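You operate a simulated robot arm through the tools that you are given. There is no shell and no other tool. Be economical: measure what you need, move in short steps, check, and stop when the job is done.

Carry out the task below with a simulated robot arm. There is one attempt and no reset: what you move stays moved.

TASK
Air-test the small blue valve and put it on the mat for its result.
Fine: clamp it and test it once; HOLDS goes on GOOD, LEAKS on REWORK; leave the clamp open. Set down upright: what you pick out.

It is judged by the outcome, as a careful person would: the job done as asked, and still so three seconds after it is handed in. It fails if anything else is knocked over, pushed out of place, dropped, spilled or broken.

THE ROBOT
A 6-joint arm with a two-finger parallel gripper, fixed in place. Base frame: the origin is at the foot of the arm, x ahead of it, y to its left, z up; the work surface is at about z = 0. Lengths are in m, angles in rad, forces in N, time in s.
With the tool pointing down near the work surface it reaches from about 0.18 to 0.46 m from the base axis. Its first joint turns from -1.222 to 1.222 rad. Payload 1.9 kg.
Tool frame: the origin (TCP) lies between the finger pads and is the grasp point; the fingertips stand 0.023 m ahead of it; z points along the fingers, y is the line along which they close. Largest opening 0.094 m; finger width 0.038, thickness 0.01; the body of the gripper, 0.054 by 0.096 m, starts 0.039 m behind the TCP.
Orientation is told as [roll, pitch, yaw] about the base's x, y, z axes, in that order, counted from this pose: with the fingers straight down and closing along the base's y, the tool's x points along the base's -x, its y along +y and its z along -z.

THE INTERFACE
- The arm moves only by the tool jog_arm. Its argument "moves" is a list of rows, each a list of 3 entries, a list of its own where there are three numbers: the shift along the base's x, y, z in m, then the turn, a rotation vector about the base's x, y, z in rad, then the finger opening in m, from 0 to 0.094. In form: [[[tx, ty, tz], [ax, ay, az], claw], ...]. A call has 1 to 12 rows; each row shifts and turns the commanded pose from where the row before left it. Each row takes 0.2 s and may step no farther than 0.05 m and 0.15 rad from the row before; otherwise, or with a gripper value out of range, the whole call is refused. Where a pose cannot be reached the arm comes as near as it can. A force on the tool above 70 N (or 10 N above the force at the start of the call, whichever is more), or a blocked arm, ends the call early, and 0.2 s more pass. The fingers move at their own pace (about 0.108 m/s each) and stop on an object; they squeeze with about 37 N. The grip force told is the motor's: it shows also when the fingers shut on nothing. Time passes only in rows, and 0.2 s behind the last, so rows that do not move let the fingers close. The reply holds the time, the measured pose of the TCP, the force on the tool along the base axes, the opening and the grip force, in the units named above and with some noise, with the torque about the TCP (base axes, N m) and any sound that the robot's microphone picked up.
- Cameras (640 x 400 px; columns grow to the right, rows downward): "scene" is fixed at [0.0435, 0.2982, 0.4382]; the picture's right is [-0.88, -0.47, 0.00], its down [-0.20, 0.38, -0.90] and it looks along [0.43, -0.80, -0.43] (base axes); focal length 214 px, centre (320, 200). "wrist" rides on the gripper at [0.086, 0.016, -0.075] in the tool frame; the picture's right is [-0.18, 0.98, 0.00], its down [-0.58, -0.11, -0.81] and it looks along [-0.79, -0.15, 0.59] (tool axes); focal length 243 px, centre (320, 200). There is no depth. A picture from a camera that has moved, and an enlarged one, comes with that camera's place and axes in the base frame and with its lens.
- grab_frame(camera): a new picture of that camera. No time passes.
- inspect(camera, box): a new picture of the part [left, top, right, bottom] of that camera's present view, enlarged. No time passes.
- hand_in(): hands the job in; it is judged then, once.

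Go step by step. Nothing tells you positions but the pictures and the camera data: compare them with the known pose of the tool, close in by small moves and look again before you grip or let go. The budget is 120 turns and 68 pictures, counting those below and the enlarged ones. Unless the task says otherwise, let go and move clear before handing in, and close with one line.

The tools are called after "Request:" as name(argument=value, ...) on one line, values as JSON. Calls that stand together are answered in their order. jog_arm: Moves the arm, as the interface text tells. Its arguments: {"type":"object","properties":{"moves":{"type":"array","items":{"type":"array"}}},"required":["moves"]} The other tools are called the same way: grab_frame (camera) takes a picture; inspect (camera, box) takes an enlarged picture of a part of a camera's view; hand_in () hands the job in.

At the start:

```text
time_s: 0.0
ee_pos: [0.2383, -0.1391, 0.3961]
ee_rot: [-0.002, 0.0, -0.001]
contact_force: [-0.2, 0.1, 0.0]
ft_torque: [0.02, 0.01, 0.05]
finger_gap: 0.0942
grip_force: 0.1
```

scene: 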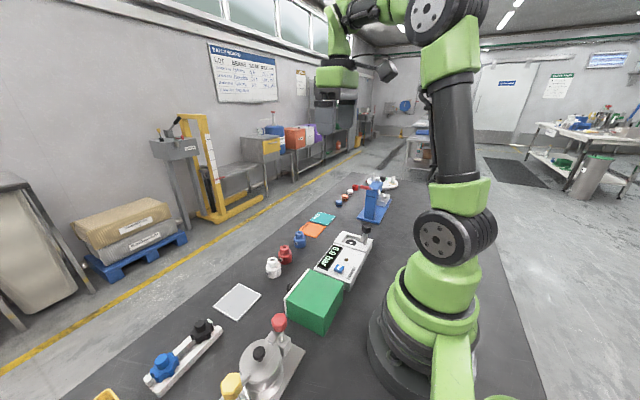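
wrist: 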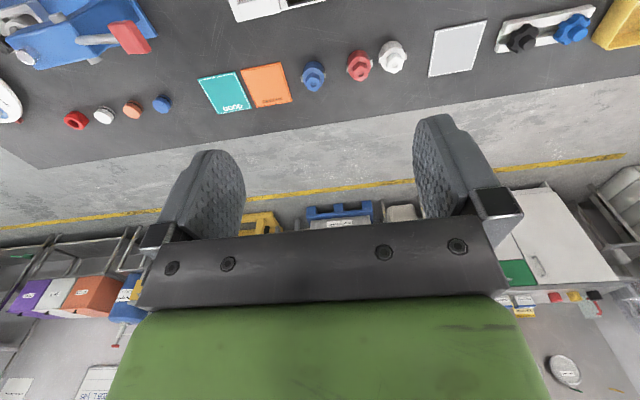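

I see a row of valves (blue, red, white), two mats (teal, orange), a test unit with a pressure display, and a blue press/clamp. I'll take enlarged looks first.

Request:
inspect(camera="scene", box=[250, 170, 410, 290])

Request:
inspect(camera="scene", box=[90, 270, 350, 400])

Request:
inspect(camera="wrist", box=[0, 0, 320, 160])

Request:
inspect(camera="wrist", box=[180, 0, 460, 140])

```text
3.33 times, centred on (330, 230) of scene
camera zoom: at [0.0435, 0.2982, 0.4382], right [-0.88, -0.47, 0.0], down [-0.2, 0.38, -0.9], along [0.43, -0.8, -0.43], focal length 715 px, centre (287, 100)
```

zoom: 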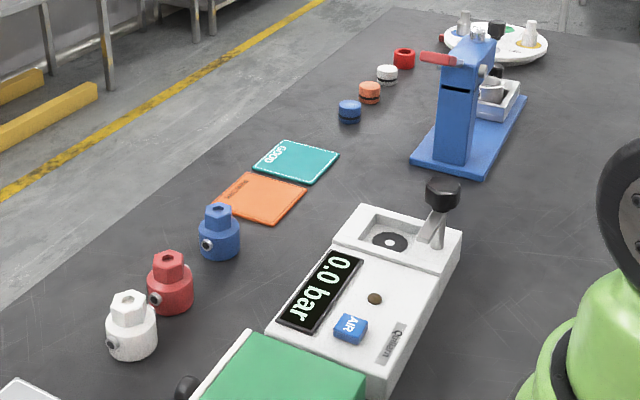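

```text
2.46 times, centred on (220, 335) of scene
camera zoom: at [0.0435, 0.2982, 0.4382], right [-0.88, -0.47, 0.0], down [-0.2, 0.38, -0.9], along [0.43, -0.8, -0.43], focal length 528 px, centre (566, -132)
```

zoom: 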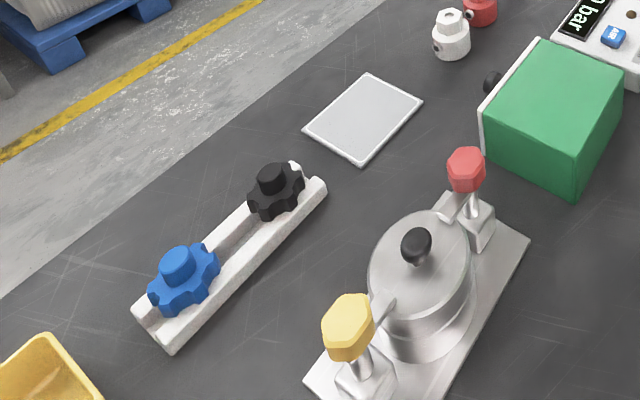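

```text
2.00 times, centred on (160, 80) of wrist
camera zoom: at [0.1538, -0.1245, 0.471], right [0.19, 0.98, 0.0], down [0.58, -0.11, 0.81], along [0.79, -0.15, -0.59], focal length 485 px, centre (640, 440)
```

zoom: 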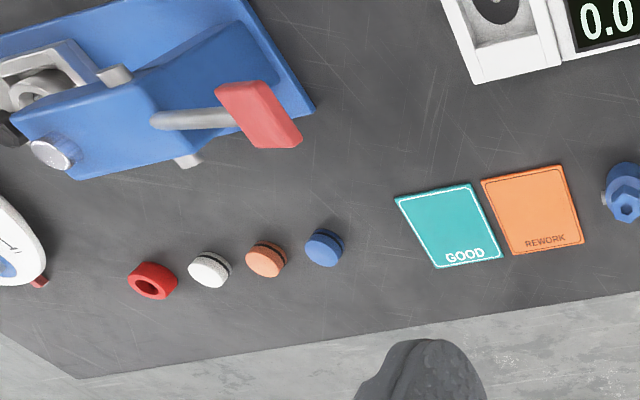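

```text
2.29 times, centred on (320, 70) of wrist
camera zoom: at [0.1538, -0.1245, 0.471], right [0.19, 0.98, 0.0], down [0.58, -0.11, 0.81], along [0.79, -0.15, -0.59], focal length 555 px, centre (320, 497)
```

zoom: 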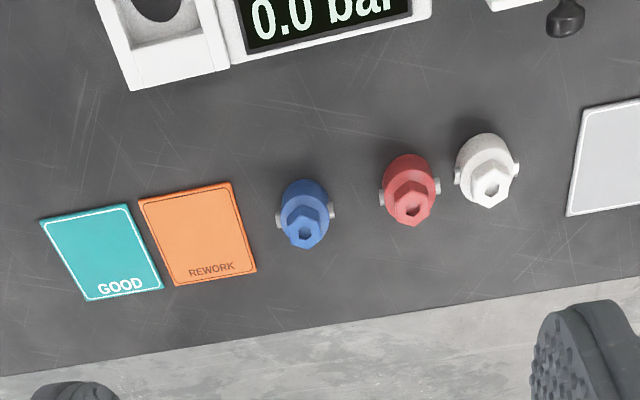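

The blue valve is at about (0.375, -0.178). The tester's nest is near (0.22, -0.236), with its lever beside it and AIR at about (0.20, -0.09). I'll zoom tighter on the tester and the valve.

Request:
inspect(camera="scene", box=[326, 208, 374, 238])

Request:
inspect(camera="scene", box=[288, 216, 320, 242])

Request:
inspect(camera="scene", box=[316, 225, 372, 290])

```text
13.33 times, centred on (350, 223) of scene
camera zoom: at [0.0435, 0.2982, 0.4382], right [-0.88, -0.47, 0.0], down [-0.2, 0.38, -0.9], along [0.43, -0.8, -0.43], focal length 2860 px, centre (-80, -107)
```

zoom: 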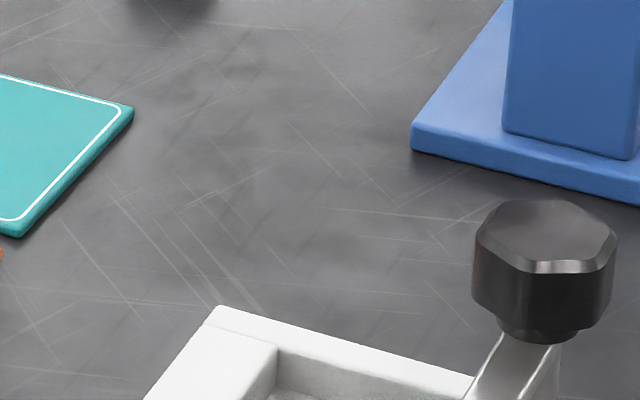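

```text
15.38 times, centred on (304, 229) of scene
camera zoom: at [0.0435, 0.2982, 0.4382], right [-0.88, -0.47, 0.0], down [-0.2, 0.38, -0.9], along [0.43, -0.8, -0.43], focal length 3300 px, centre (566, -246)
```

zoom: 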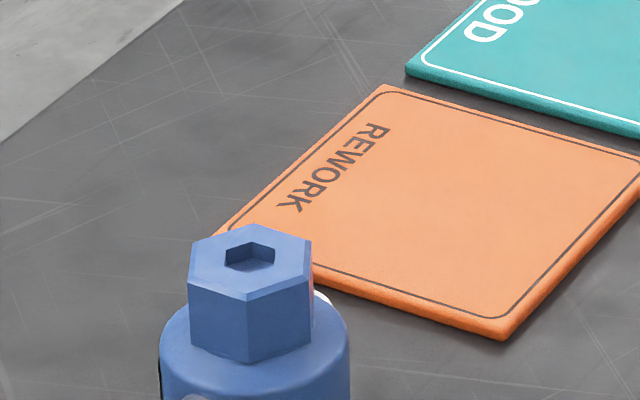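

```text
6.15 times, centred on (344, 258) of scene
camera zoom: at [0.0435, 0.2982, 0.4382], right [-0.88, -0.47, 0.0], down [-0.2, 0.38, -0.9], along [0.43, -0.8, -0.43], focal length 1320 px, centre (172, -154)
```

zoom: 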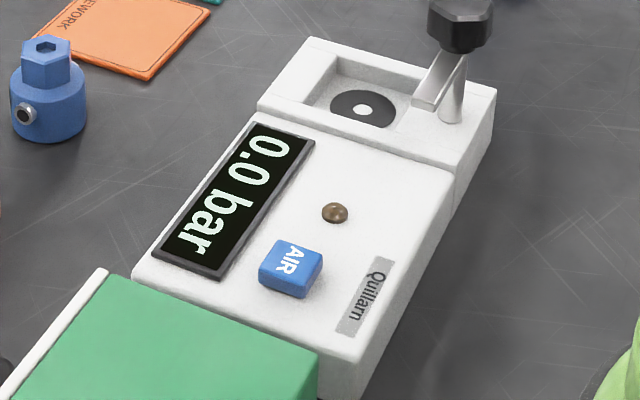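

The tester has a recessed nest with a seal ring and a steel clamp bar with a black knob on its base side. I'll move the wrist camera over for a closer look.

Request:
jog_arm(moves=[[[0.01, -0.03, -0.045], [0, 0, 0], 0.094], [[0.01, -0.03, -0.045], [0, 0, 0], 0.094], [[0.0, -0.03, -0.04], [0, 0, 0], 0.094]])

Request:
grab_frame(camera="wrist")

```text
refused: row 1 steps farther than a row can; nothing moved
```

```text
58 pictures are left
camera wrist: at [0.1538, -0.1245, 0.471], right [0.19, 0.98, 0.0], down [0.58, -0.11, 0.81], along [0.79, -0.15, -0.59], focal length 243 px, centre (320, 200)
```

wrist: 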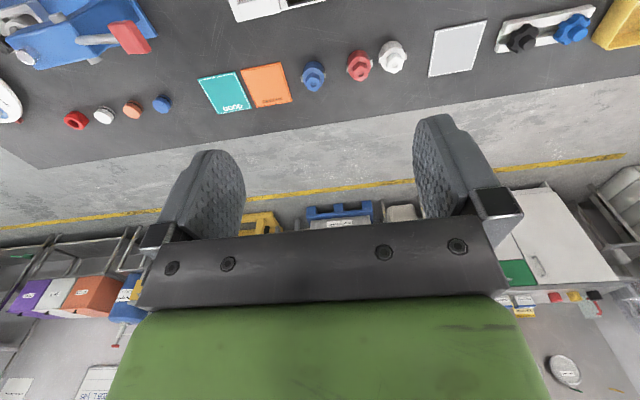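

The step was too long, so I'll use smaller ones.

Request:
jog_arm(moves=[[[-0.02, -0.025, -0.03], [0, 0, 0], 0.094], [[-0.02, -0.025, -0.03], [0, 0, 0], 0.094], [[-0.02, -0.025, -0.03], [0, 0, 0], 0.094], [[-0.01, -0.005, -0.01], [0, 0, 0], 0.094]])

Request:
inspect(camera="wrist", box=[200, 0, 440, 150])

```text
time_s: 1.0
ee_pos: [0.1683, -0.2212, 0.2966]
ee_rot: [0.0, -0.002, -0.002]
contact_force: [0.6, -0.6, -0.4]
ft_torque: [-0.01, -0.01, -0.02]
finger_gap: 0.0941
grip_force: 0.1
```

```text
2.67 times, centred on (320, 75) of wrist
camera zoom: at [0.0837, -0.2044, 0.3706], right [0.19, 0.98, 0.0], down [0.58, -0.11, 0.81], along [0.79, -0.15, -0.59], focal length 647 px, centre (320, 533)
```

zoom: 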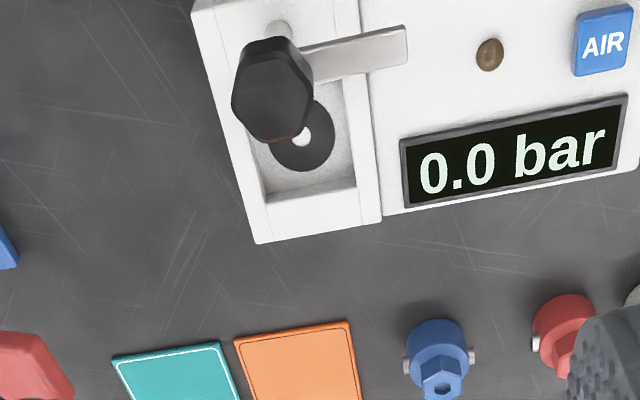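

This is a swing clamp: a post at about (0.177, -0.240) with its bar pointing along +y, clear of the nest centre at (0.221, -0.239). The valve's ports lie along y and its hex flats face ±y, so I'll grip the hex top along y. I'm going above the valve now.

Request:
jog_arm(moves=[[[0.045, 0.01, -0.01], [0, 0, 0], 0.05], [[0.045, 0.01, -0.01], [0, 0, 0], 0.05], [[0.045, 0.01, -0.01], [0, 0, 0], 0.05], [[0.045, 0.01, -0.01], [0, 0, 0], 0.05], [[0.0267, 0.0027, -0.03], [0, 0, 0], 0.05], [[0, 0, -0.045], [0, 0, 0], 0.05], [[0, 0, -0.045], [0, 0, 0], 0.05], [[0, 0, -0.035], [0, 0, 0], 0.05], [[0, 0, 0], [0, 0, 0], 0.05]])

Request:
grab_frame(camera="wrist")

Request:
inspect(camera="scene", box=[270, 190, 350, 250])

```text
time_s: 3.0
ee_pos: [0.3759, -0.1772, 0.1027]
ee_rot: [0.001, -0.002, -0.001]
contact_force: [-0.6, -0.4, 1.0]
ft_torque: [0.03, 0.0, 0.02]
finger_gap: 0.0497
grip_force: 0.1
```

```text
56 pictures are left
camera wrist: at [0.2919, -0.1619, 0.1764], right [0.19, 0.98, 0.0], down [0.58, -0.11, 0.81], along [0.79, -0.15, -0.59], focal length 243 px, centre (320, 200)
```

wrist: 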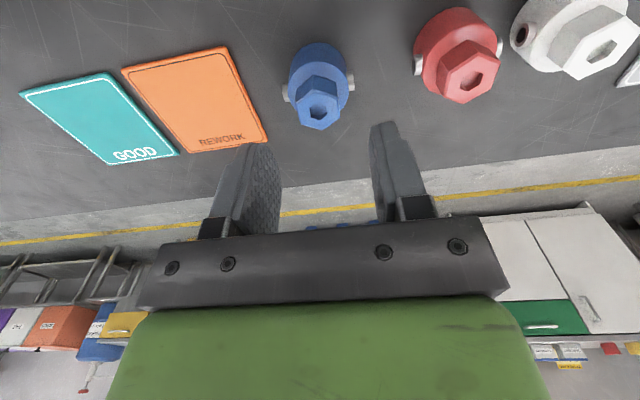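

```text
6.67 times, centred on (310, 220) of scene
camera zoom: at [0.0435, 0.2982, 0.4382], right [-0.88, -0.47, 0.0], down [-0.2, 0.38, -0.9], along [0.43, -0.8, -0.43], focal length 1430 px, centre (387, 67)
```

zoom: 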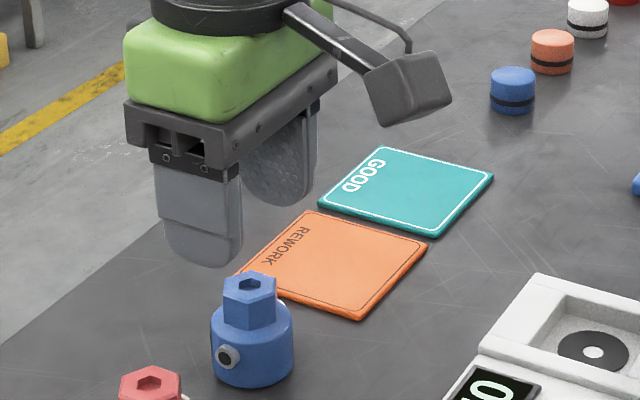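

Request:
inspect(camera="wrist", box=[270, 30, 370, 140])

```text
3.64 times, centred on (320, 85) of wrist
camera zoom: at [0.2919, -0.1619, 0.1764], right [0.19, 0.98, 0.0], down [0.58, -0.11, 0.81], along [0.79, -0.15, -0.59], focal length 882 px, centre (320, 618)
```

zoom: 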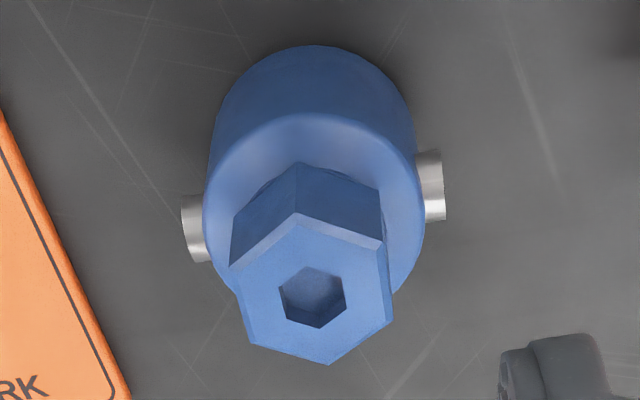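

The hex flats are aligned with the fingers, centred at about (0.3734, -0.1785), with its top at about 0.05 and the shoulder at about 0.036. I'll lower with the fingertips just above the shoulder, then close.

Request:
jog_arm(moves=[[[-0.0025, -0.0013, -0.015], [0, 0, 0], 0.05], [[0, 0, -0.015], [0, 0, 0], 0.05], [[0, 0, -0.011], [0, 0, 0], 0.05], [[0, 0, 0], [0, 0, 0], 0.05]])

Request:
grab_frame(camera="wrist")

Request:
inspect(camera="scene", box=[280, 200, 340, 250])

```text
time_s: 4.0
ee_pos: [0.373, -0.1783, 0.0604]
ee_rot: [-0.001, -0.003, -0.001]
contact_force: [0.6, 0.8, 0.7]
ft_torque: [0.02, 0.0, 0.02]
finger_gap: 0.0499
grip_force: 0.0
```

```text
53 pictures are left
camera wrist: at [0.2887, -0.1623, 0.135], right [0.19, 0.98, 0.0], down [0.58, -0.11, 0.81], along [0.79, -0.15, -0.59], focal length 243 px, centre (320, 200)
```

wrist: 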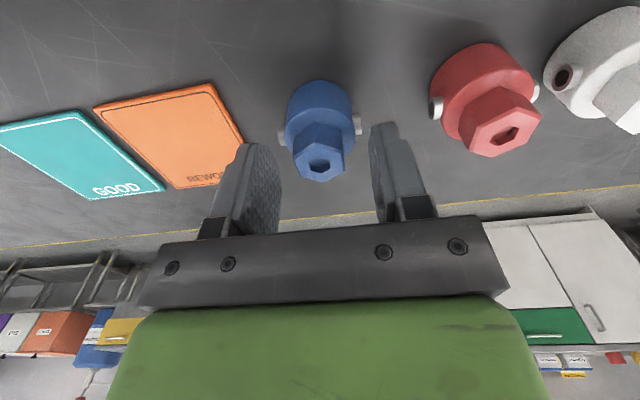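

```text
8.00 times, centred on (310, 225) of scene
camera zoom: at [0.0435, 0.2982, 0.4382], right [-0.88, -0.47, 0.0], down [-0.2, 0.38, -0.9], along [0.43, -0.8, -0.43], focal length 1716 px, centre (400, 0)
```

zoom: 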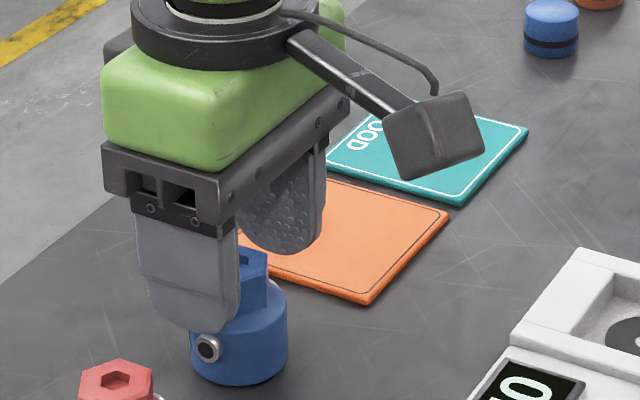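

The fingers straddle the hex, centred, so I'm closing.

Request:
jog_arm(moves=[[[0, 0, 0], [0, 0, 0], 0.01], [[0, 0, 0], [0, 0, 0], 0.01], [[0, 0, 0], [0, 0, 0], 0.01]])

Request:
inspect(camera="wrist", box=[220, 60, 420, 200])

```text
time_s: 4.8
ee_pos: [0.3723, -0.1784, 0.061]
ee_rot: [-0.002, -0.001, -0.001]
contact_force: [-0.9, 0.9, 0.1]
ft_torque: [0.02, 0.01, -0.05]
finger_gap: 0.0255
grip_force: 37.3
```

```text
2.86 times, centred on (320, 130) of wrist
camera zoom: at [0.2887, -0.1623, 0.1352], right [0.19, 0.98, 0.0], down [0.58, -0.11, 0.81], along [0.79, -0.15, -0.59], focal length 693 px, centre (320, 400)
```

zoom: 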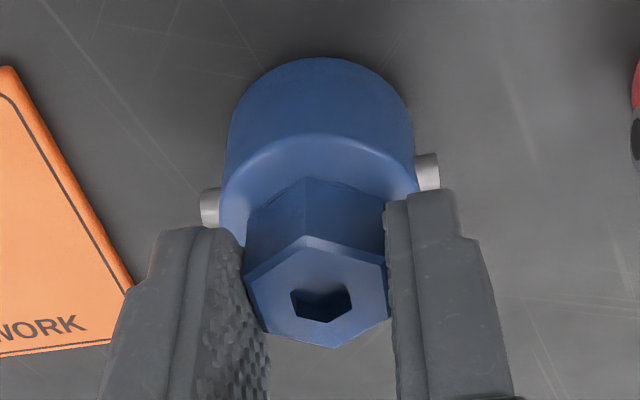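

The hex is gripped. I'm lifting and carrying it above the nest.

Request:
jog_arm(moves=[[[0, 0, 0.03], [0, 0, 0], 0.01], [[0, 0, 0.04], [0, 0, 0], 0.01], [[0, 0, 0.04], [0, 0, 0], 0.01], [[-0.04, -0.016, 0.01], [0, 0, 0], 0.01], [[-0.04, -0.016, 0], [0, 0, 0], 0.01], [[-0.04, -0.016, 0], [0, 0, 0], 0.01], [[-0.031, -0.0125, 0], [0, 0, 0], 0.01], [[0, 0, -0.03], [0, 0, 0], 0.01], [[0, 0, 0], [0, 0, 0], 0.01]])

Request:
grab_frame(camera="wrist")

Request:
inspect(camera="scene", box=[310, 170, 390, 250])

```text
time_s: 6.8
ee_pos: [0.2208, -0.2404, 0.1491]
ee_rot: [0.0, -0.002, -0.002]
contact_force: [0.3, 0.1, 0.3]
ft_torque: [0.01, 0.0, 0.01]
finger_gap: 0.01
grip_force: 0.1
```

```text
50 pictures are left
camera wrist: at [0.1364, -0.2251, 0.2235], right [0.19, 0.98, 0.0], down [0.58, -0.11, 0.81], along [0.79, -0.15, -0.59], focal length 243 px, centre (320, 200)
```

wrist: 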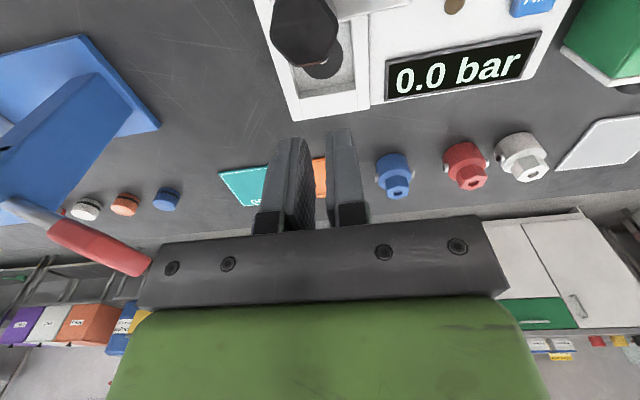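

```text
5.00 times, centred on (350, 210) of scene
camera zoom: at [0.0435, 0.2982, 0.4382], right [-0.88, -0.47, 0.0], down [-0.2, 0.38, -0.9], along [0.43, -0.8, -0.43], focal length 1072 px, centre (170, 150)
```

zoom: 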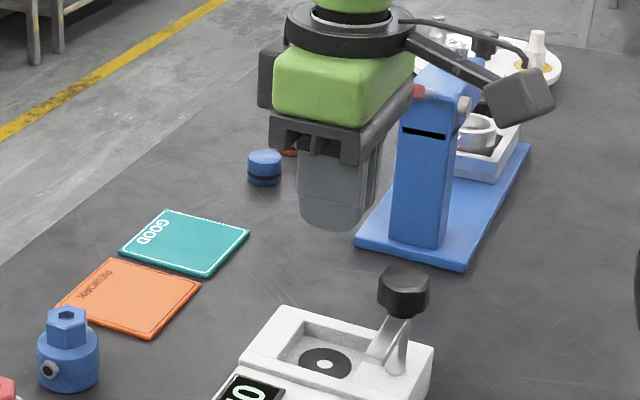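

The valve slipped out of the shallow grip as I lifted and is standing upright where it was. I'll grip its body instead, across the ports, with the gripper yawed 90°.

Request:
jog_arm(moves=[[[0.04, 0.016, 0], [0, 0, 0.1428], 0.08], [[0.04, 0.016, 0], [0, 0, 0.1428], 0.08], [[0.04, 0.016, 0], [0, 0, 0.1428], 0.08], [[0.0327, 0.0137, 0], [0, 0, 0.1428], 0.08], [[0, 0, 0], [0, 0, 0.1428], 0.08], [[0, 0, 0], [0, 0, 0.1428], 0.08], [[0, 0, 0], [0, 0, 0.1428], 0.08], [[0, 0, 0], [0, 0, 0.1428], 0.08], [[0, 0, 0], [0, 0, 0.1428], 0.08], [[0, 0, 0], [0, 0, 0.1428], 0.08], [[0, 0, 0], [0, 0, 0.1428], 0.08], [[0, 0, -0.02], [0, 0, 0], 0.08]])

Request:
grab_frame(camera="wrist")

Request:
inspect(camera="scene", box=[270, 190, 350, 250])

```text
time_s: 9.4
ee_pos: [0.3746, -0.1778, 0.1297]
ee_rot: [-0.002, -0.003, 1.57]
contact_force: [0.5, 0.4, 0.1]
ft_torque: [0.02, -0.01, -0.01]
finger_gap: 0.08
grip_force: 0.0
```

```text
48 pictures are left
camera wrist: at [0.3604, -0.2645, 0.2048], right [-0.98, 0.18, 0.0], down [0.11, 0.58, 0.81], along [0.15, 0.79, -0.59], focal length 243 px, centre (320, 200)
```

wrist: 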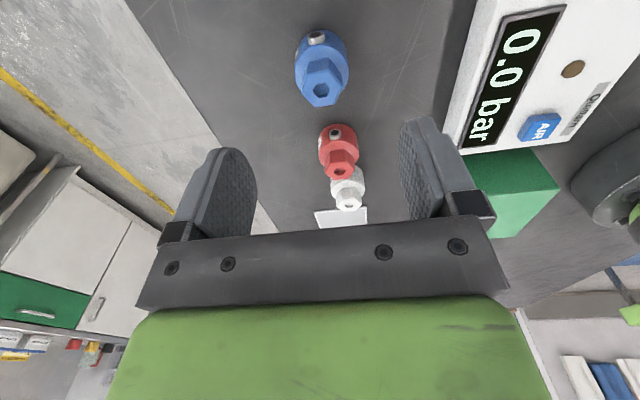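

```text
6.67 times, centred on (310, 220) of scene
camera zoom: at [0.0435, 0.2982, 0.4382], right [-0.88, -0.47, 0.0], down [-0.2, 0.38, -0.9], along [0.43, -0.8, -0.43], focal length 1430 px, centre (387, 67)
```

zoom: 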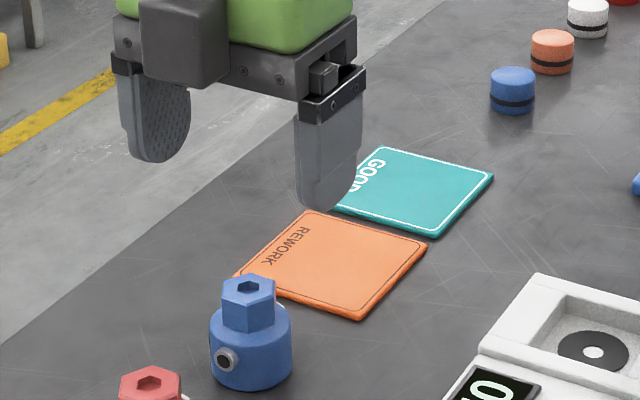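

The valve sits under the TCP within about 2 mm. I'm descending to grip the body.

Request:
jog_arm(moves=[[[0, 0, -0.04], [0, 0, 0], 0.08], [[0, 0, -0.03], [0, 0, 0], 0.07], [[0, 0, -0.022], [0, 0, 0], 0.06], [[0, 0, 0], [0, 0, 0], 0.06]])

Request:
inspect(camera="wrist", box=[200, 60, 440, 210])

Request:
inspect(camera="scene", box=[280, 200, 340, 250])

```text
time_s: 10.4
ee_pos: [0.3753, -0.1805, 0.0386]
ee_rot: [-0.002, -0.003, 1.569]
contact_force: [0.6, 0.6, -0.5]
ft_torque: [0.0, -0.04, 0.01]
finger_gap: 0.0601
grip_force: 0.1
```

```text
2.67 times, centred on (320, 135) of wrist
camera zoom: at [0.3611, -0.2672, 0.1129], right [-0.98, 0.19, 0.0], down [0.11, 0.58, 0.81], along [0.15, 0.79, -0.59], focal length 647 px, centre (320, 373)
```

zoom: 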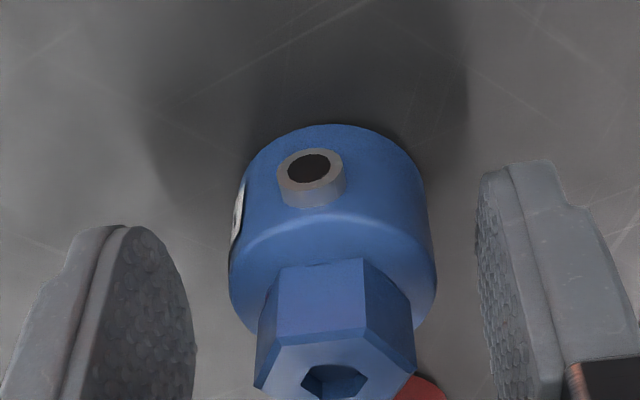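

```text
8.00 times, centred on (310, 225) of scene
camera zoom: at [0.0435, 0.2982, 0.4382], right [-0.88, -0.47, 0.0], down [-0.2, 0.38, -0.9], along [0.43, -0.8, -0.43], focal length 1716 px, centre (400, 0)
```

zoom: 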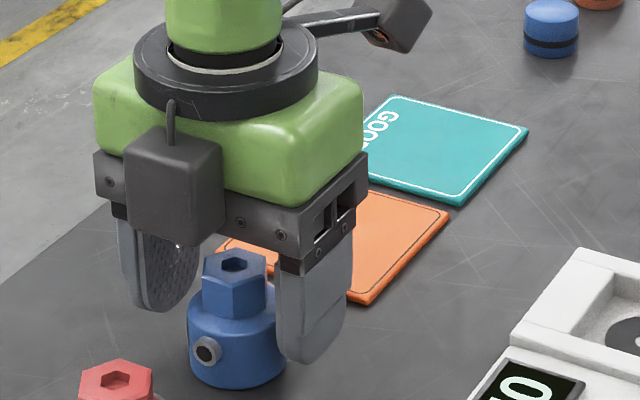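

Centred, so I'm closing on the body.

Request:
jog_arm(moves=[[[0, 0, 0], [0, 0, 0], 0.02], [[0, 0, 0], [0, 0, 0], 0.02], [[0, 0, 0], [0, 0, 0], 0.02], [[0, 0, 0.01], [0, 0, 0], 0.02], [[0, 0, 0.02], [0, 0, 0], 0.02], [[0, 0, 0], [0, 0, 0], 0.02]])

Request:
inspect(camera="scene", box=[280, 200, 340, 250])

Request:
inspect(camera="wrist", box=[200, 60, 440, 210])

```text
time_s: 11.8
ee_pos: [0.374, -0.1793, 0.0688]
ee_rot: [-0.002, -0.002, 1.572]
contact_force: [0.3, 0.2, -1.1]
ft_torque: [0.01, -0.02, 0.02]
finger_gap: 0.0381
grip_force: 37.0
```

```text
8.00 times, centred on (310, 225) of scene
camera zoom: at [0.0435, 0.2982, 0.4382], right [-0.88, -0.47, 0.0], down [-0.2, 0.38, -0.9], along [0.43, -0.8, -0.43], focal length 1716 px, centre (400, 0)
```

zoom: 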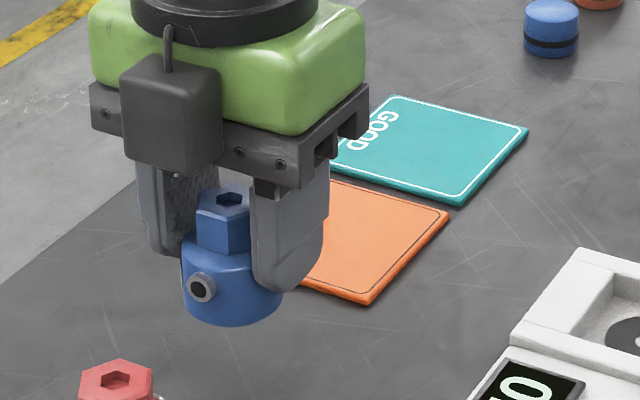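

```text
2.67 times, centred on (320, 135) of wrist
camera zoom: at [0.36, -0.2669, 0.1436], right [-0.98, 0.19, 0.0], down [0.11, 0.58, 0.81], along [0.15, 0.79, -0.59], focal length 647 px, centre (320, 373)
```

zoom: 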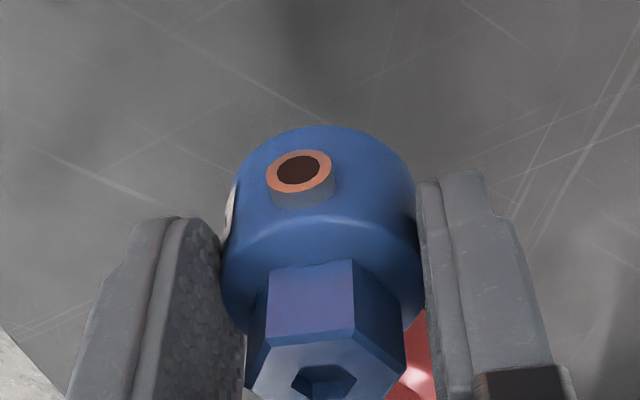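

Held firmly. I'm lifting, carrying it to the nest and turning the gripper back to yaw 0 so the fingers clear the knob.

Request:
jog_arm(moves=[[[0, 0, 0.04], [0, 0, 0], 0.02], [[0, 0, 0.045], [0, 0, 0], 0.02], [[0, 0, 0.02], [0, 0, -0.1428], 0.02], [[-0.025, -0.01, 0], [0, 0, -0.1428], 0.02], [[-0.025, -0.01, 0], [0, 0, -0.1428], 0.02], [[-0.025, -0.01, 0], [0, 0, -0.1428], 0.02], [[-0.025, -0.01, 0], [0, 0, -0.1428], 0.02], [[-0.025, -0.01, 0], [0, 0, -0.1428], 0.02], [[-0.0285, -0.0095, 0], [0, 0, -0.1428], 0.02], [[0, 0, 0], [0, 0, -0.1428], 0.02], [[0, 0, 0], [0, 0, -0.1428], 0.02], [[0, 0, 0], [0, 0, -0.1428], 0.02]])

Request:
jog_arm(moves=[[[0, 0, 0], [0, 0, -0.1428], 0.02], [[0, 0, 0], [0, 0, 0], 0.02]])

Request:
grab_frame(camera="wrist")

Request:
inspect(camera="scene", box=[310, 170, 390, 250])

```text
time_s: 14.4
ee_pos: [0.221, -0.2379, 0.1725]
ee_rot: [0.001, -0.003, 0.139]
contact_force: [-0.1, 0.2, -0.4]
ft_torque: [-0.01, 0.0, 0.0]
finger_gap: 0.038
grip_force: 36.6
```

```text
time_s: 15.0
ee_pos: [0.2214, -0.2373, 0.1728]
ee_rot: [0.001, -0.001, -0.004]
contact_force: [0.1, 0.1, -0.9]
ft_torque: [-0.02, -0.02, -0.02]
finger_gap: 0.0384
grip_force: 37.3
```

```text
42 pictures are left
camera wrist: at [0.1369, -0.2212, 0.2477], right [0.19, 0.98, 0.0], down [0.58, -0.11, 0.81], along [0.79, -0.15, -0.59], focal length 243 px, centre (320, 200)
```

wrist: 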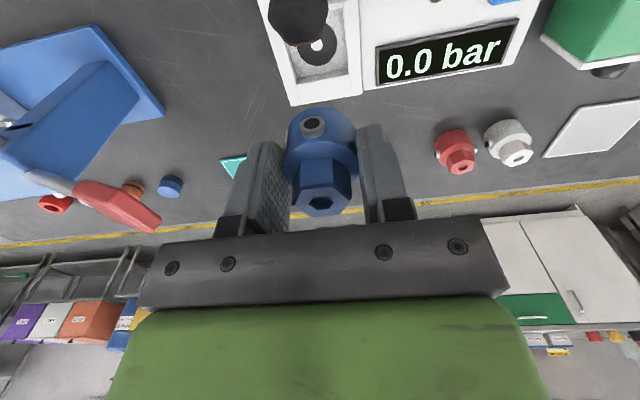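

```text
5.00 times, centred on (350, 210) of scene
camera zoom: at [0.0435, 0.2982, 0.4382], right [-0.88, -0.47, 0.0], down [-0.2, 0.38, -0.9], along [0.43, -0.8, -0.43], focal length 1072 px, centre (170, 150)
```

zoom: 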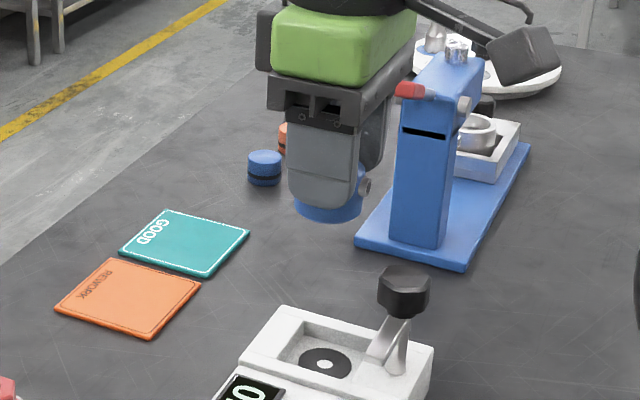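

The nest centre works out at (0.222, -0.2385), so I'm nudging and lowering to just above it.

Request:
jog_arm(moves=[[[0.001, -0.001, -0.035], [0, 0, 0], 0.02], [[0, 0, -0.035], [0, 0, 0], 0.02], [[0, 0, -0.02], [0, 0, 0], 0.02], [[0, 0, -0.008], [0, 0, 0], 0.02], [[0, 0, 0], [0, 0, 0], 0.02]])

Request:
grab_frame(camera="wrist")

Request:
inspect(camera="scene", box=[320, 200, 380, 250])

```text
time_s: 16.2
ee_pos: [0.223, -0.2388, 0.0763]
ee_rot: [-0.002, -0.001, -0.001]
contact_force: [0.2, 0.7, -1.1]
ft_torque: [0.02, 0.0, 0.02]
finger_gap: 0.038
grip_force: 36.8
```

```text
40 pictures are left
camera wrist: at [0.138, -0.2226, 0.1498], right [0.19, 0.98, 0.0], down [0.58, -0.11, 0.81], along [0.79, -0.15, -0.59], focal length 243 px, centre (320, 200)
```

wrist: 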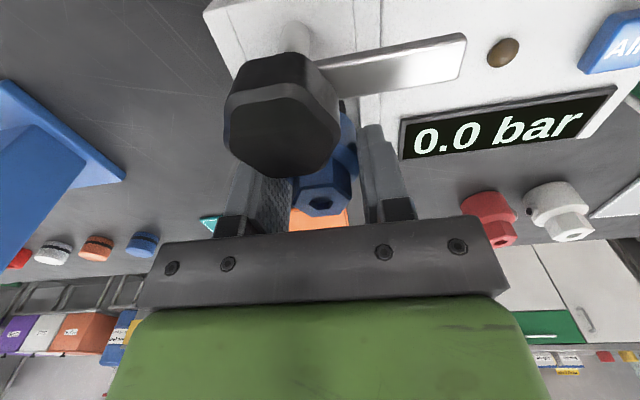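

```text
8.00 times, centred on (350, 225) of scene
camera zoom: at [0.0435, 0.2982, 0.4382], right [-0.88, -0.47, 0.0], down [-0.2, 0.38, -0.9], along [0.43, -0.8, -0.43], focal length 1716 px, centre (80, 0)
```

zoom: 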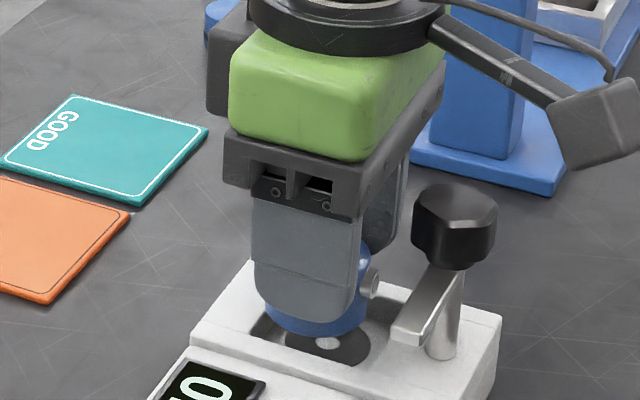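

Request:
inspect(camera="scene", box=[335, 226, 375, 252])

Request:
inspect(camera="wrist", box=[200, 0, 480, 220])

```text
15.38 times, centred on (355, 239) of scene
camera zoom: at [0.0435, 0.2982, 0.4382], right [-0.88, -0.47, 0.0], down [-0.2, 0.38, -0.9], along [0.43, -0.8, -0.43], focal length 3300 px, centre (-218, -400)
```

zoom: 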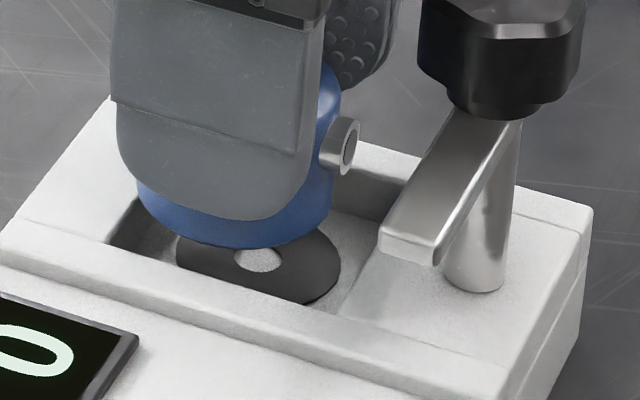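

```text
1.82 times, centred on (340, 110) of wrist
camera zoom: at [0.138, -0.2226, 0.1498], right [0.19, 0.98, 0.0], down [0.58, -0.11, 0.81], along [0.79, -0.15, -0.59], focal length 441 px, centre (284, 364)
```

zoom: 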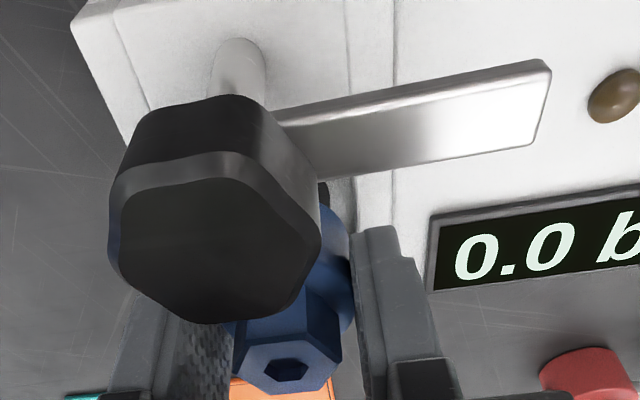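

The scene zoom shows the valve about 5 mm too far along +x relative to the seal ring. I'll shift by -5 mm in x and compare again.

Request:
jog_arm(moves=[[[-0.005, 0, 0], [0, 0, 0], 0.02], [[0, 0, 0], [0, 0, 0], 0.02]])

Request:
inspect(camera="scene", box=[335, 226, 375, 252])

```text
time_s: 16.8
ee_pos: [0.216, -0.239, 0.075]
ee_rot: [-0.001, -0.002, -0.004]
contact_force: [-0.3, 0.0, 0.2]
ft_torque: [0.0, 0.0, 0.0]
finger_gap: 0.0382
grip_force: 36.8
```

```text
15.38 times, centred on (355, 239) of scene
camera zoom: at [0.0435, 0.2982, 0.4382], right [-0.88, -0.47, 0.0], down [-0.2, 0.38, -0.9], along [0.43, -0.8, -0.43], focal length 3300 px, centre (-218, -400)
```

zoom: 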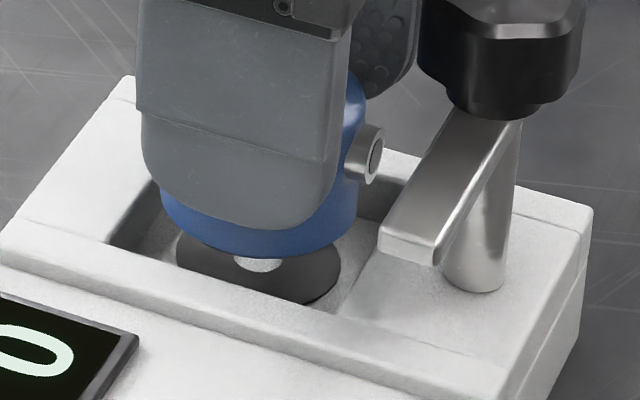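

Lateral alignment is now close. I'm lowering part way and comparing again.

Request:
jog_arm(moves=[[[-0.0005, 0.0005, -0.004], [0, 0, 0], 0.02], [[0, 0, -0.004], [0, 0, 0], 0.02], [[0, 0, 0], [0, 0, 0], 0.02]])

Request:
inspect(camera="scene", box=[335, 226, 375, 252])

```text
time_s: 17.6
ee_pos: [0.2168, -0.2376, 0.0671]
ee_rot: [0.001, -0.001, -0.002]
contact_force: [0.1, -0.5, 0.1]
ft_torque: [-0.01, 0.01, -0.01]
finger_gap: 0.0382
grip_force: 37.3
```

```text
15.38 times, centred on (355, 239) of scene
camera zoom: at [0.0435, 0.2982, 0.4382], right [-0.88, -0.47, 0.0], down [-0.2, 0.38, -0.9], along [0.43, -0.8, -0.43], focal length 3300 px, centre (-218, -400)
```

zoom: 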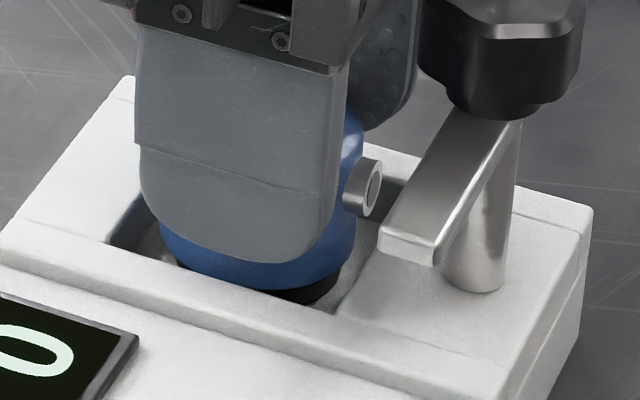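

Almost seated and well centred. I'm lowering in 1–2 mm steps and watching the force.

Request:
jog_arm(moves=[[[-0.0005, 0.0003, -0.0015], [0, 0, 0], 0.02], [[0, 0, -0.001], [0, 0, 0], 0.02], [[0, 0, 0], [0, 0, 0], 0.02]])

Request:
inspect(camera="scene", box=[335, 226, 375, 252])

```text
time_s: 18.4
ee_pos: [0.2159, -0.2379, 0.0651]
ee_rot: [-0.001, -0.002, -0.001]
contact_force: [-0.1, 0.4, -1.6]
ft_torque: [0.05, -0.02, 0.01]
finger_gap: 0.0381
grip_force: 37.3
```

```text
15.38 times, centred on (355, 239) of scene
camera zoom: at [0.0435, 0.2982, 0.4382], right [-0.88, -0.47, 0.0], down [-0.2, 0.38, -0.9], along [0.43, -0.8, -0.43], focal length 3300 px, centre (-218, -400)
```

zoom: 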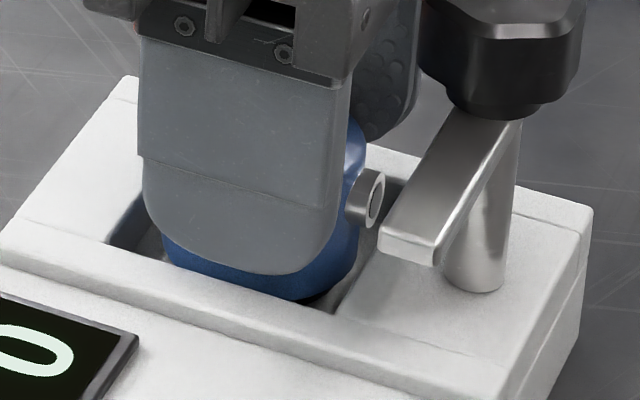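

Request:
jog_arm(moves=[[[0, 0, -0.001], [0, 0, 0], 0.02], [[0, 0, -0.001], [0, 0, 0], 0.02], [[0, 0, 0], [0, 0, 0], 0.02]])

```text
time_s: 19.2
ee_pos: [0.2165, -0.2377, 0.0631]
ee_rot: [0.0, -0.001, -0.002]
contact_force: [0.2, -0.9, -0.8]
ft_torque: [0.01, 0.01, 0.0]
finger_gap: 0.0379
grip_force: 37.2
```

Request:
jog_arm(moves=[[[0, 0, -0.001], [0, 0, 0], 0.02], [[0, 0, -0.001], [0, 0, 0], 0.02], [[0, 0, 0], [0, 0, 0], 0.02]])

Request:
inspect(camera="scene", box=[335, 226, 375, 252])

```text
time_s: 20.0
ee_pos: [0.2167, -0.2368, 0.0619]
ee_rot: [-0.001, -0.002, -0.005]
contact_force: [-23.3, 10.1, 62.3]
ft_torque: [-0.62, 0.75, -0.47]
finger_gap: 0.0382
grip_force: 37.2
```

```text
15.38 times, centred on (355, 239) of scene
camera zoom: at [0.0434, 0.2983, 0.4382], right [-0.88, -0.47, 0.0], down [-0.2, 0.38, -0.9], along [0.43, -0.8, -0.43], focal length 3300 px, centre (-218, -400)
```

zoom: 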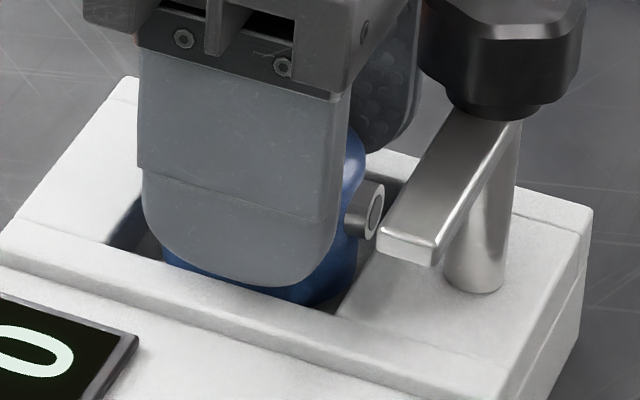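

It touched down with high force, so I'm easing up slightly.

Request:
jog_arm(moves=[[[0, 0, 0.0007], [0, 0, 0], 0.02], [[0, 0, 0], [0, 0, 0], 0.02]])

```text
time_s: 20.6
ee_pos: [0.2154, -0.2372, 0.0627]
ee_rot: [-0.001, -0.002, -0.003]
contact_force: [-29.6, 11.4, 57.1]
ft_torque: [-0.59, 0.39, -0.5]
finger_gap: 0.0381
grip_force: 37.2
```

The side force pushes toward -x/+y, so the valve is catching on the +x/-y side. I'll lift 3 mm, shift that way and retry.

Request:
jog_arm(moves=[[[0, 0, 0.003], [0, 0, 0], 0.02], [[-0.0015, 0.001, 0], [0, 0, 0], 0.02], [[0, 0, 0], [0, 0, 0], 0.02]])

Request:
inspect(camera="scene", box=[340, 228, 364, 248])

Request:
inspect(camera="wrist", box=[200, 0, 480, 220])

```text
time_s: 21.4
ee_pos: [0.2145, -0.2366, 0.0652]
ee_rot: [-0.001, -0.002, -0.002]
contact_force: [0.1, -0.2, -1.2]
ft_torque: [-0.01, 0.01, -0.01]
finger_gap: 0.038
grip_force: 37.0
```

```text
16.00 times, centred on (352, 238) of scene
camera zoom: at [0.0435, 0.2982, 0.4382], right [-0.88, -0.47, 0.0], down [-0.2, 0.38, -0.9], along [0.43, -0.8, -0.43], focal length 3432 px, centre (-192, -408)
```

zoom: 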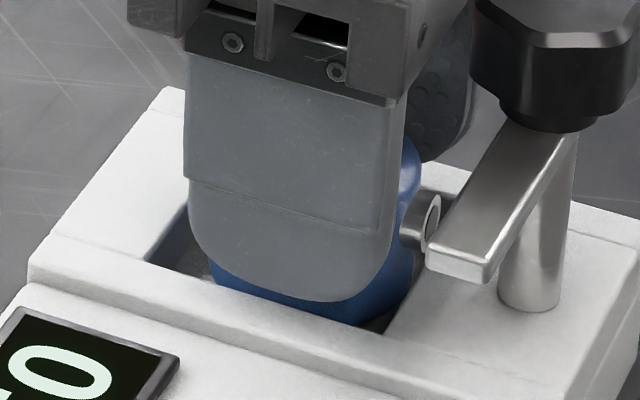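

```text
1.82 times, centred on (340, 110) of wrist
camera zoom: at [0.1301, -0.2207, 0.1391], right [0.19, 0.98, 0.0], down [0.58, -0.11, 0.81], along [0.79, -0.15, -0.59], focal length 441 px, centre (284, 364)
```

zoom: 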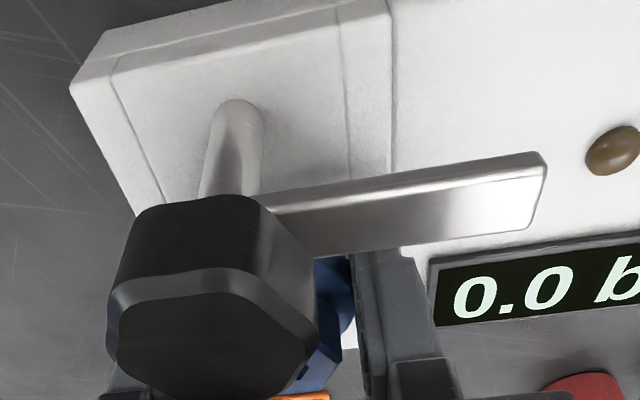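

The contact height matches the seal floor, so I was most likely already on the seat. I'll make a small centring correction and touch down gently.

Request:
jog_arm(moves=[[[0.0007, 0.0012, 0], [0, 0, 0], 0.02], [[0, 0, -0.001], [0, 0, 0], 0.02], [[0, 0, -0.0005], [0, 0, 0], 0.02], [[0, 0, 0], [0, 0, 0], 0.02]])

Request:
jog_arm(moves=[[[0, 0, -0.0005], [0, 0, 0], 0.02], [[0, 0, 0], [0, 0, 0], 0.02]])

Request:
jog_arm(moves=[[[0, 0, -0.0005], [0, 0, 0], 0.02], [[0, 0, 0], [0, 0, 0], 0.02]])

```text
time_s: 22.4
ee_pos: [0.2145, -0.2362, 0.0632]
ee_rot: [0.001, -0.002, -0.002]
contact_force: [-0.4, -0.5, -0.2]
ft_torque: [0.04, 0.0, 0.01]
finger_gap: 0.038
grip_force: 36.8
```

```text
time_s: 23.0
ee_pos: [0.2142, -0.2355, 0.0625]
ee_rot: [-0.001, -0.001, -0.001]
contact_force: [1.3, -0.8, 0.0]
ft_torque: [-0.02, 0.01, -0.01]
finger_gap: 0.0382
grip_force: 36.7
```

```text
time_s: 23.6
ee_pos: [0.2149, -0.2355, 0.0636]
ee_rot: [0.0, -0.002, -0.003]
contact_force: [-8.4, 5.3, 22.0]
ft_torque: [-0.33, 0.33, -0.21]
finger_gap: 0.038
grip_force: 37.9
```

Request:
inspect(camera="scene", box=[340, 228, 364, 248])

```text
16.00 times, centred on (352, 238) of scene
camera zoom: at [0.0435, 0.2982, 0.4382], right [-0.88, -0.47, 0.0], down [-0.2, 0.38, -0.9], along [0.43, -0.8, -0.43], focal length 3432 px, centre (-192, -408)
```

zoom: 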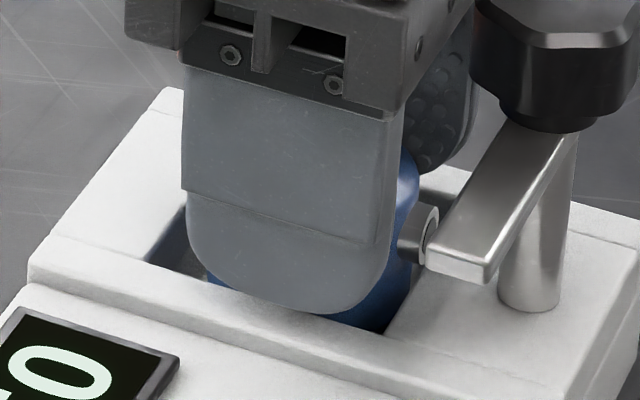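

The torque shows the -y fingertip touching the far rim while the valve base is at seat height. I'll ease up a hair and release; the valve drops at most about a millimetre.

Request:
jog_arm(moves=[[[0, 0, 0.0006], [0, 0, 0], 0.02], [[0, 0, 0], [0, 0, 0], 0.035], [[0, 0, 0], [0, 0, 0], 0.041], [[0, 0, 0], [0, 0, 0], 0.048], [[0, 0, 0], [0, 0, 0], 0.054], [[0, 0, 0], [0, 0, 0], 0.054]])

Request:
inspect(camera="scene", box=[336, 220, 372, 250])

```text
time_s: 25.0
ee_pos: [0.2143, -0.2355, 0.063]
ee_rot: [0.001, -0.002, -0.002]
contact_force: [-0.1, 0.5, -0.3]
ft_torque: [-0.01, 0.02, 0.01]
finger_gap: 0.0537
grip_force: 0.1
```

```text
13.33 times, centred on (354, 235) of scene
camera zoom: at [0.0435, 0.2982, 0.4382], right [-0.88, -0.47, 0.0], down [-0.2, 0.38, -0.9], along [0.43, -0.8, -0.43], focal length 2860 px, centre (-133, -267)
```

zoom: 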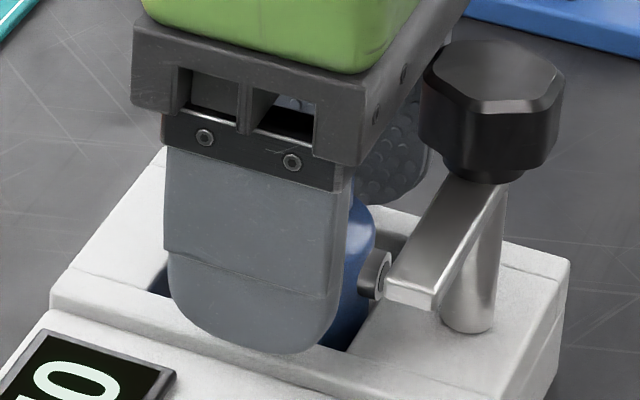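

Released. I'm rising straight up and then looking at the seating.

Request:
jog_arm(moves=[[[0, 0, 0.03], [0, 0, 0], 0.054], [[0, 0, 0.045], [0, 0, 0], 0.054], [[0, 0, 0.045], [0, 0, 0], 0.054], [[0, 0, 0.045], [0, 0, 0], 0.054], [[-0.03, 0.02, 0.02], [0, 0, 0], 0.054], [[0, 0, 0], [0, 0, 0], 0.054]])

Request:
inspect(camera="scene", box=[336, 210, 372, 250])

Request:
inspect(camera="wrist", box=[200, 0, 440, 150])

```text
time_s: 26.4
ee_pos: [0.1843, -0.2132, 0.2493]
ee_rot: [0.0, -0.002, -0.001]
contact_force: [0.4, -0.2, -0.6]
ft_torque: [0.0, 0.01, 0.0]
finger_gap: 0.0539
grip_force: 0.0
```

```text
10.00 times, centred on (354, 230) of scene
camera zoom: at [0.0435, 0.2982, 0.4382], right [-0.88, -0.47, 0.0], down [-0.2, 0.38, -0.9], along [0.43, -0.8, -0.43], focal length 2145 px, centre (-20, -100)
```

zoom: 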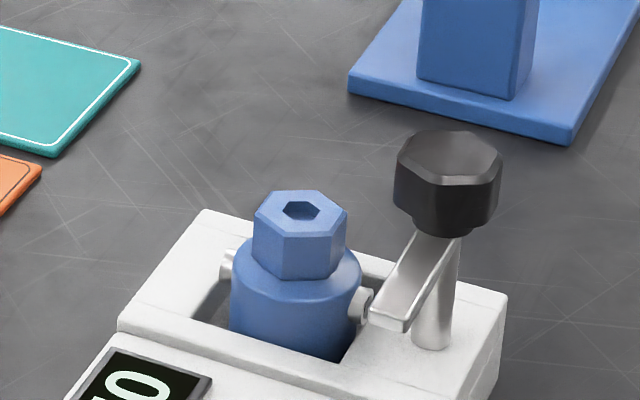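

```text
2.67 times, centred on (320, 75) of wrist
camera zoom: at [0.1008, -0.198, 0.3236], right [0.19, 0.98, 0.0], down [0.58, -0.11, 0.81], along [0.79, -0.15, -0.59], focal length 647 px, centre (320, 533)
```

zoom: 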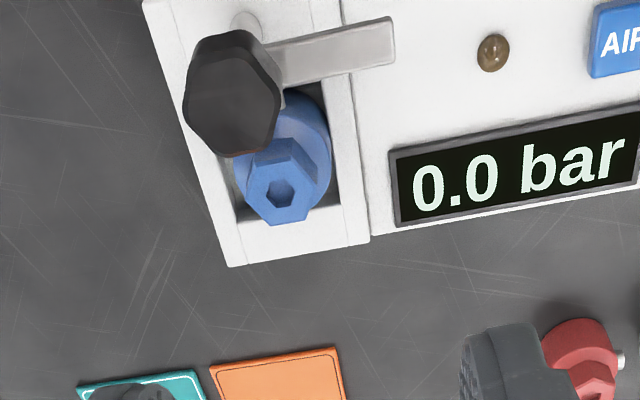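

The valve stands upright in the nest. The clamp bar, at z about 0.075–0.080, should just swing over its top. I'll bring the gripper over the knob with yaw +90°, so that turning back to 0 swings the bar from +y to +x.

Request:
jog_arm(moves=[[[-0.005, -0.01, -0.01], [0, 0, 0.1428], 0.054], [[-0.005, -0.01, -0.01], [0, 0, 0.1428], 0.054], [[0, -0.006, -0.01], [0, 0, 0.1428], 0.054], [[0, 0, -0.01], [0, 0, 0.1428], 0.054], [[0, 0, -0.01], [0, 0, 0.1428], 0.054], [[0, 0, -0.01], [0, 0, 0.1428], 0.054], [[0, 0, -0.01], [0, 0, 0.1428], 0.054], [[0, 0, 0], [0, 0, 0.1428], 0.054], [[0, 0, 0], [0, 0, 0.1428], 0.054], [[0, 0, 0], [0, 0, 0.1428], 0.054], [[0, 0, 0], [0, 0, 0.1428], 0.054], [[0, 0, 0], [0, 0, 0], 0.054]])

Request:
grab_frame(camera="wrist")

Request:
inspect(camera="scene", box=[320, 170, 400, 250])

```text
time_s: 29.0
ee_pos: [0.1745, -0.2424, 0.1793]
ee_rot: [0.0, -0.003, 1.572]
contact_force: [-0.8, 0.4, 0.0]
ft_torque: [0.01, 0.01, -0.01]
finger_gap: 0.0539
grip_force: 0.1
```

```text
26 pictures are left
camera wrist: at [0.1609, -0.3286, 0.2528], right [-0.98, 0.18, 0.0], down [0.11, 0.58, 0.81], along [0.15, 0.79, -0.59], focal length 243 px, centre (320, 200)
```

wrist: 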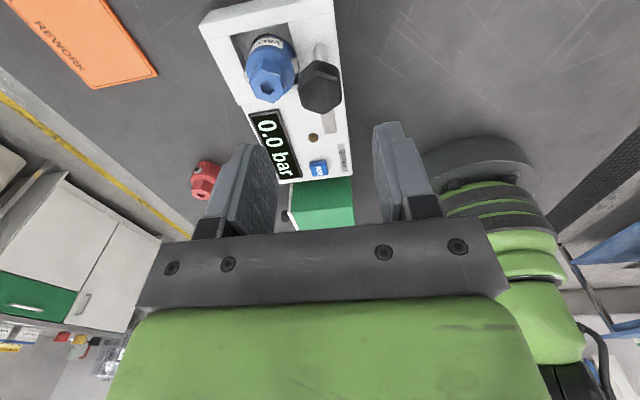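

```text
5.00 times, centred on (360, 210) of scene
camera zoom: at [0.0435, 0.2982, 0.4382], right [-0.88, -0.47, 0.0], down [-0.2, 0.38, -0.9], along [0.43, -0.8, -0.43], focal length 1072 px, centre (120, 150)
```

zoom: 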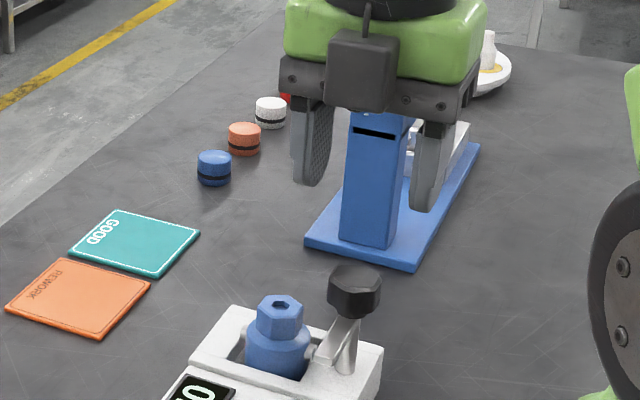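

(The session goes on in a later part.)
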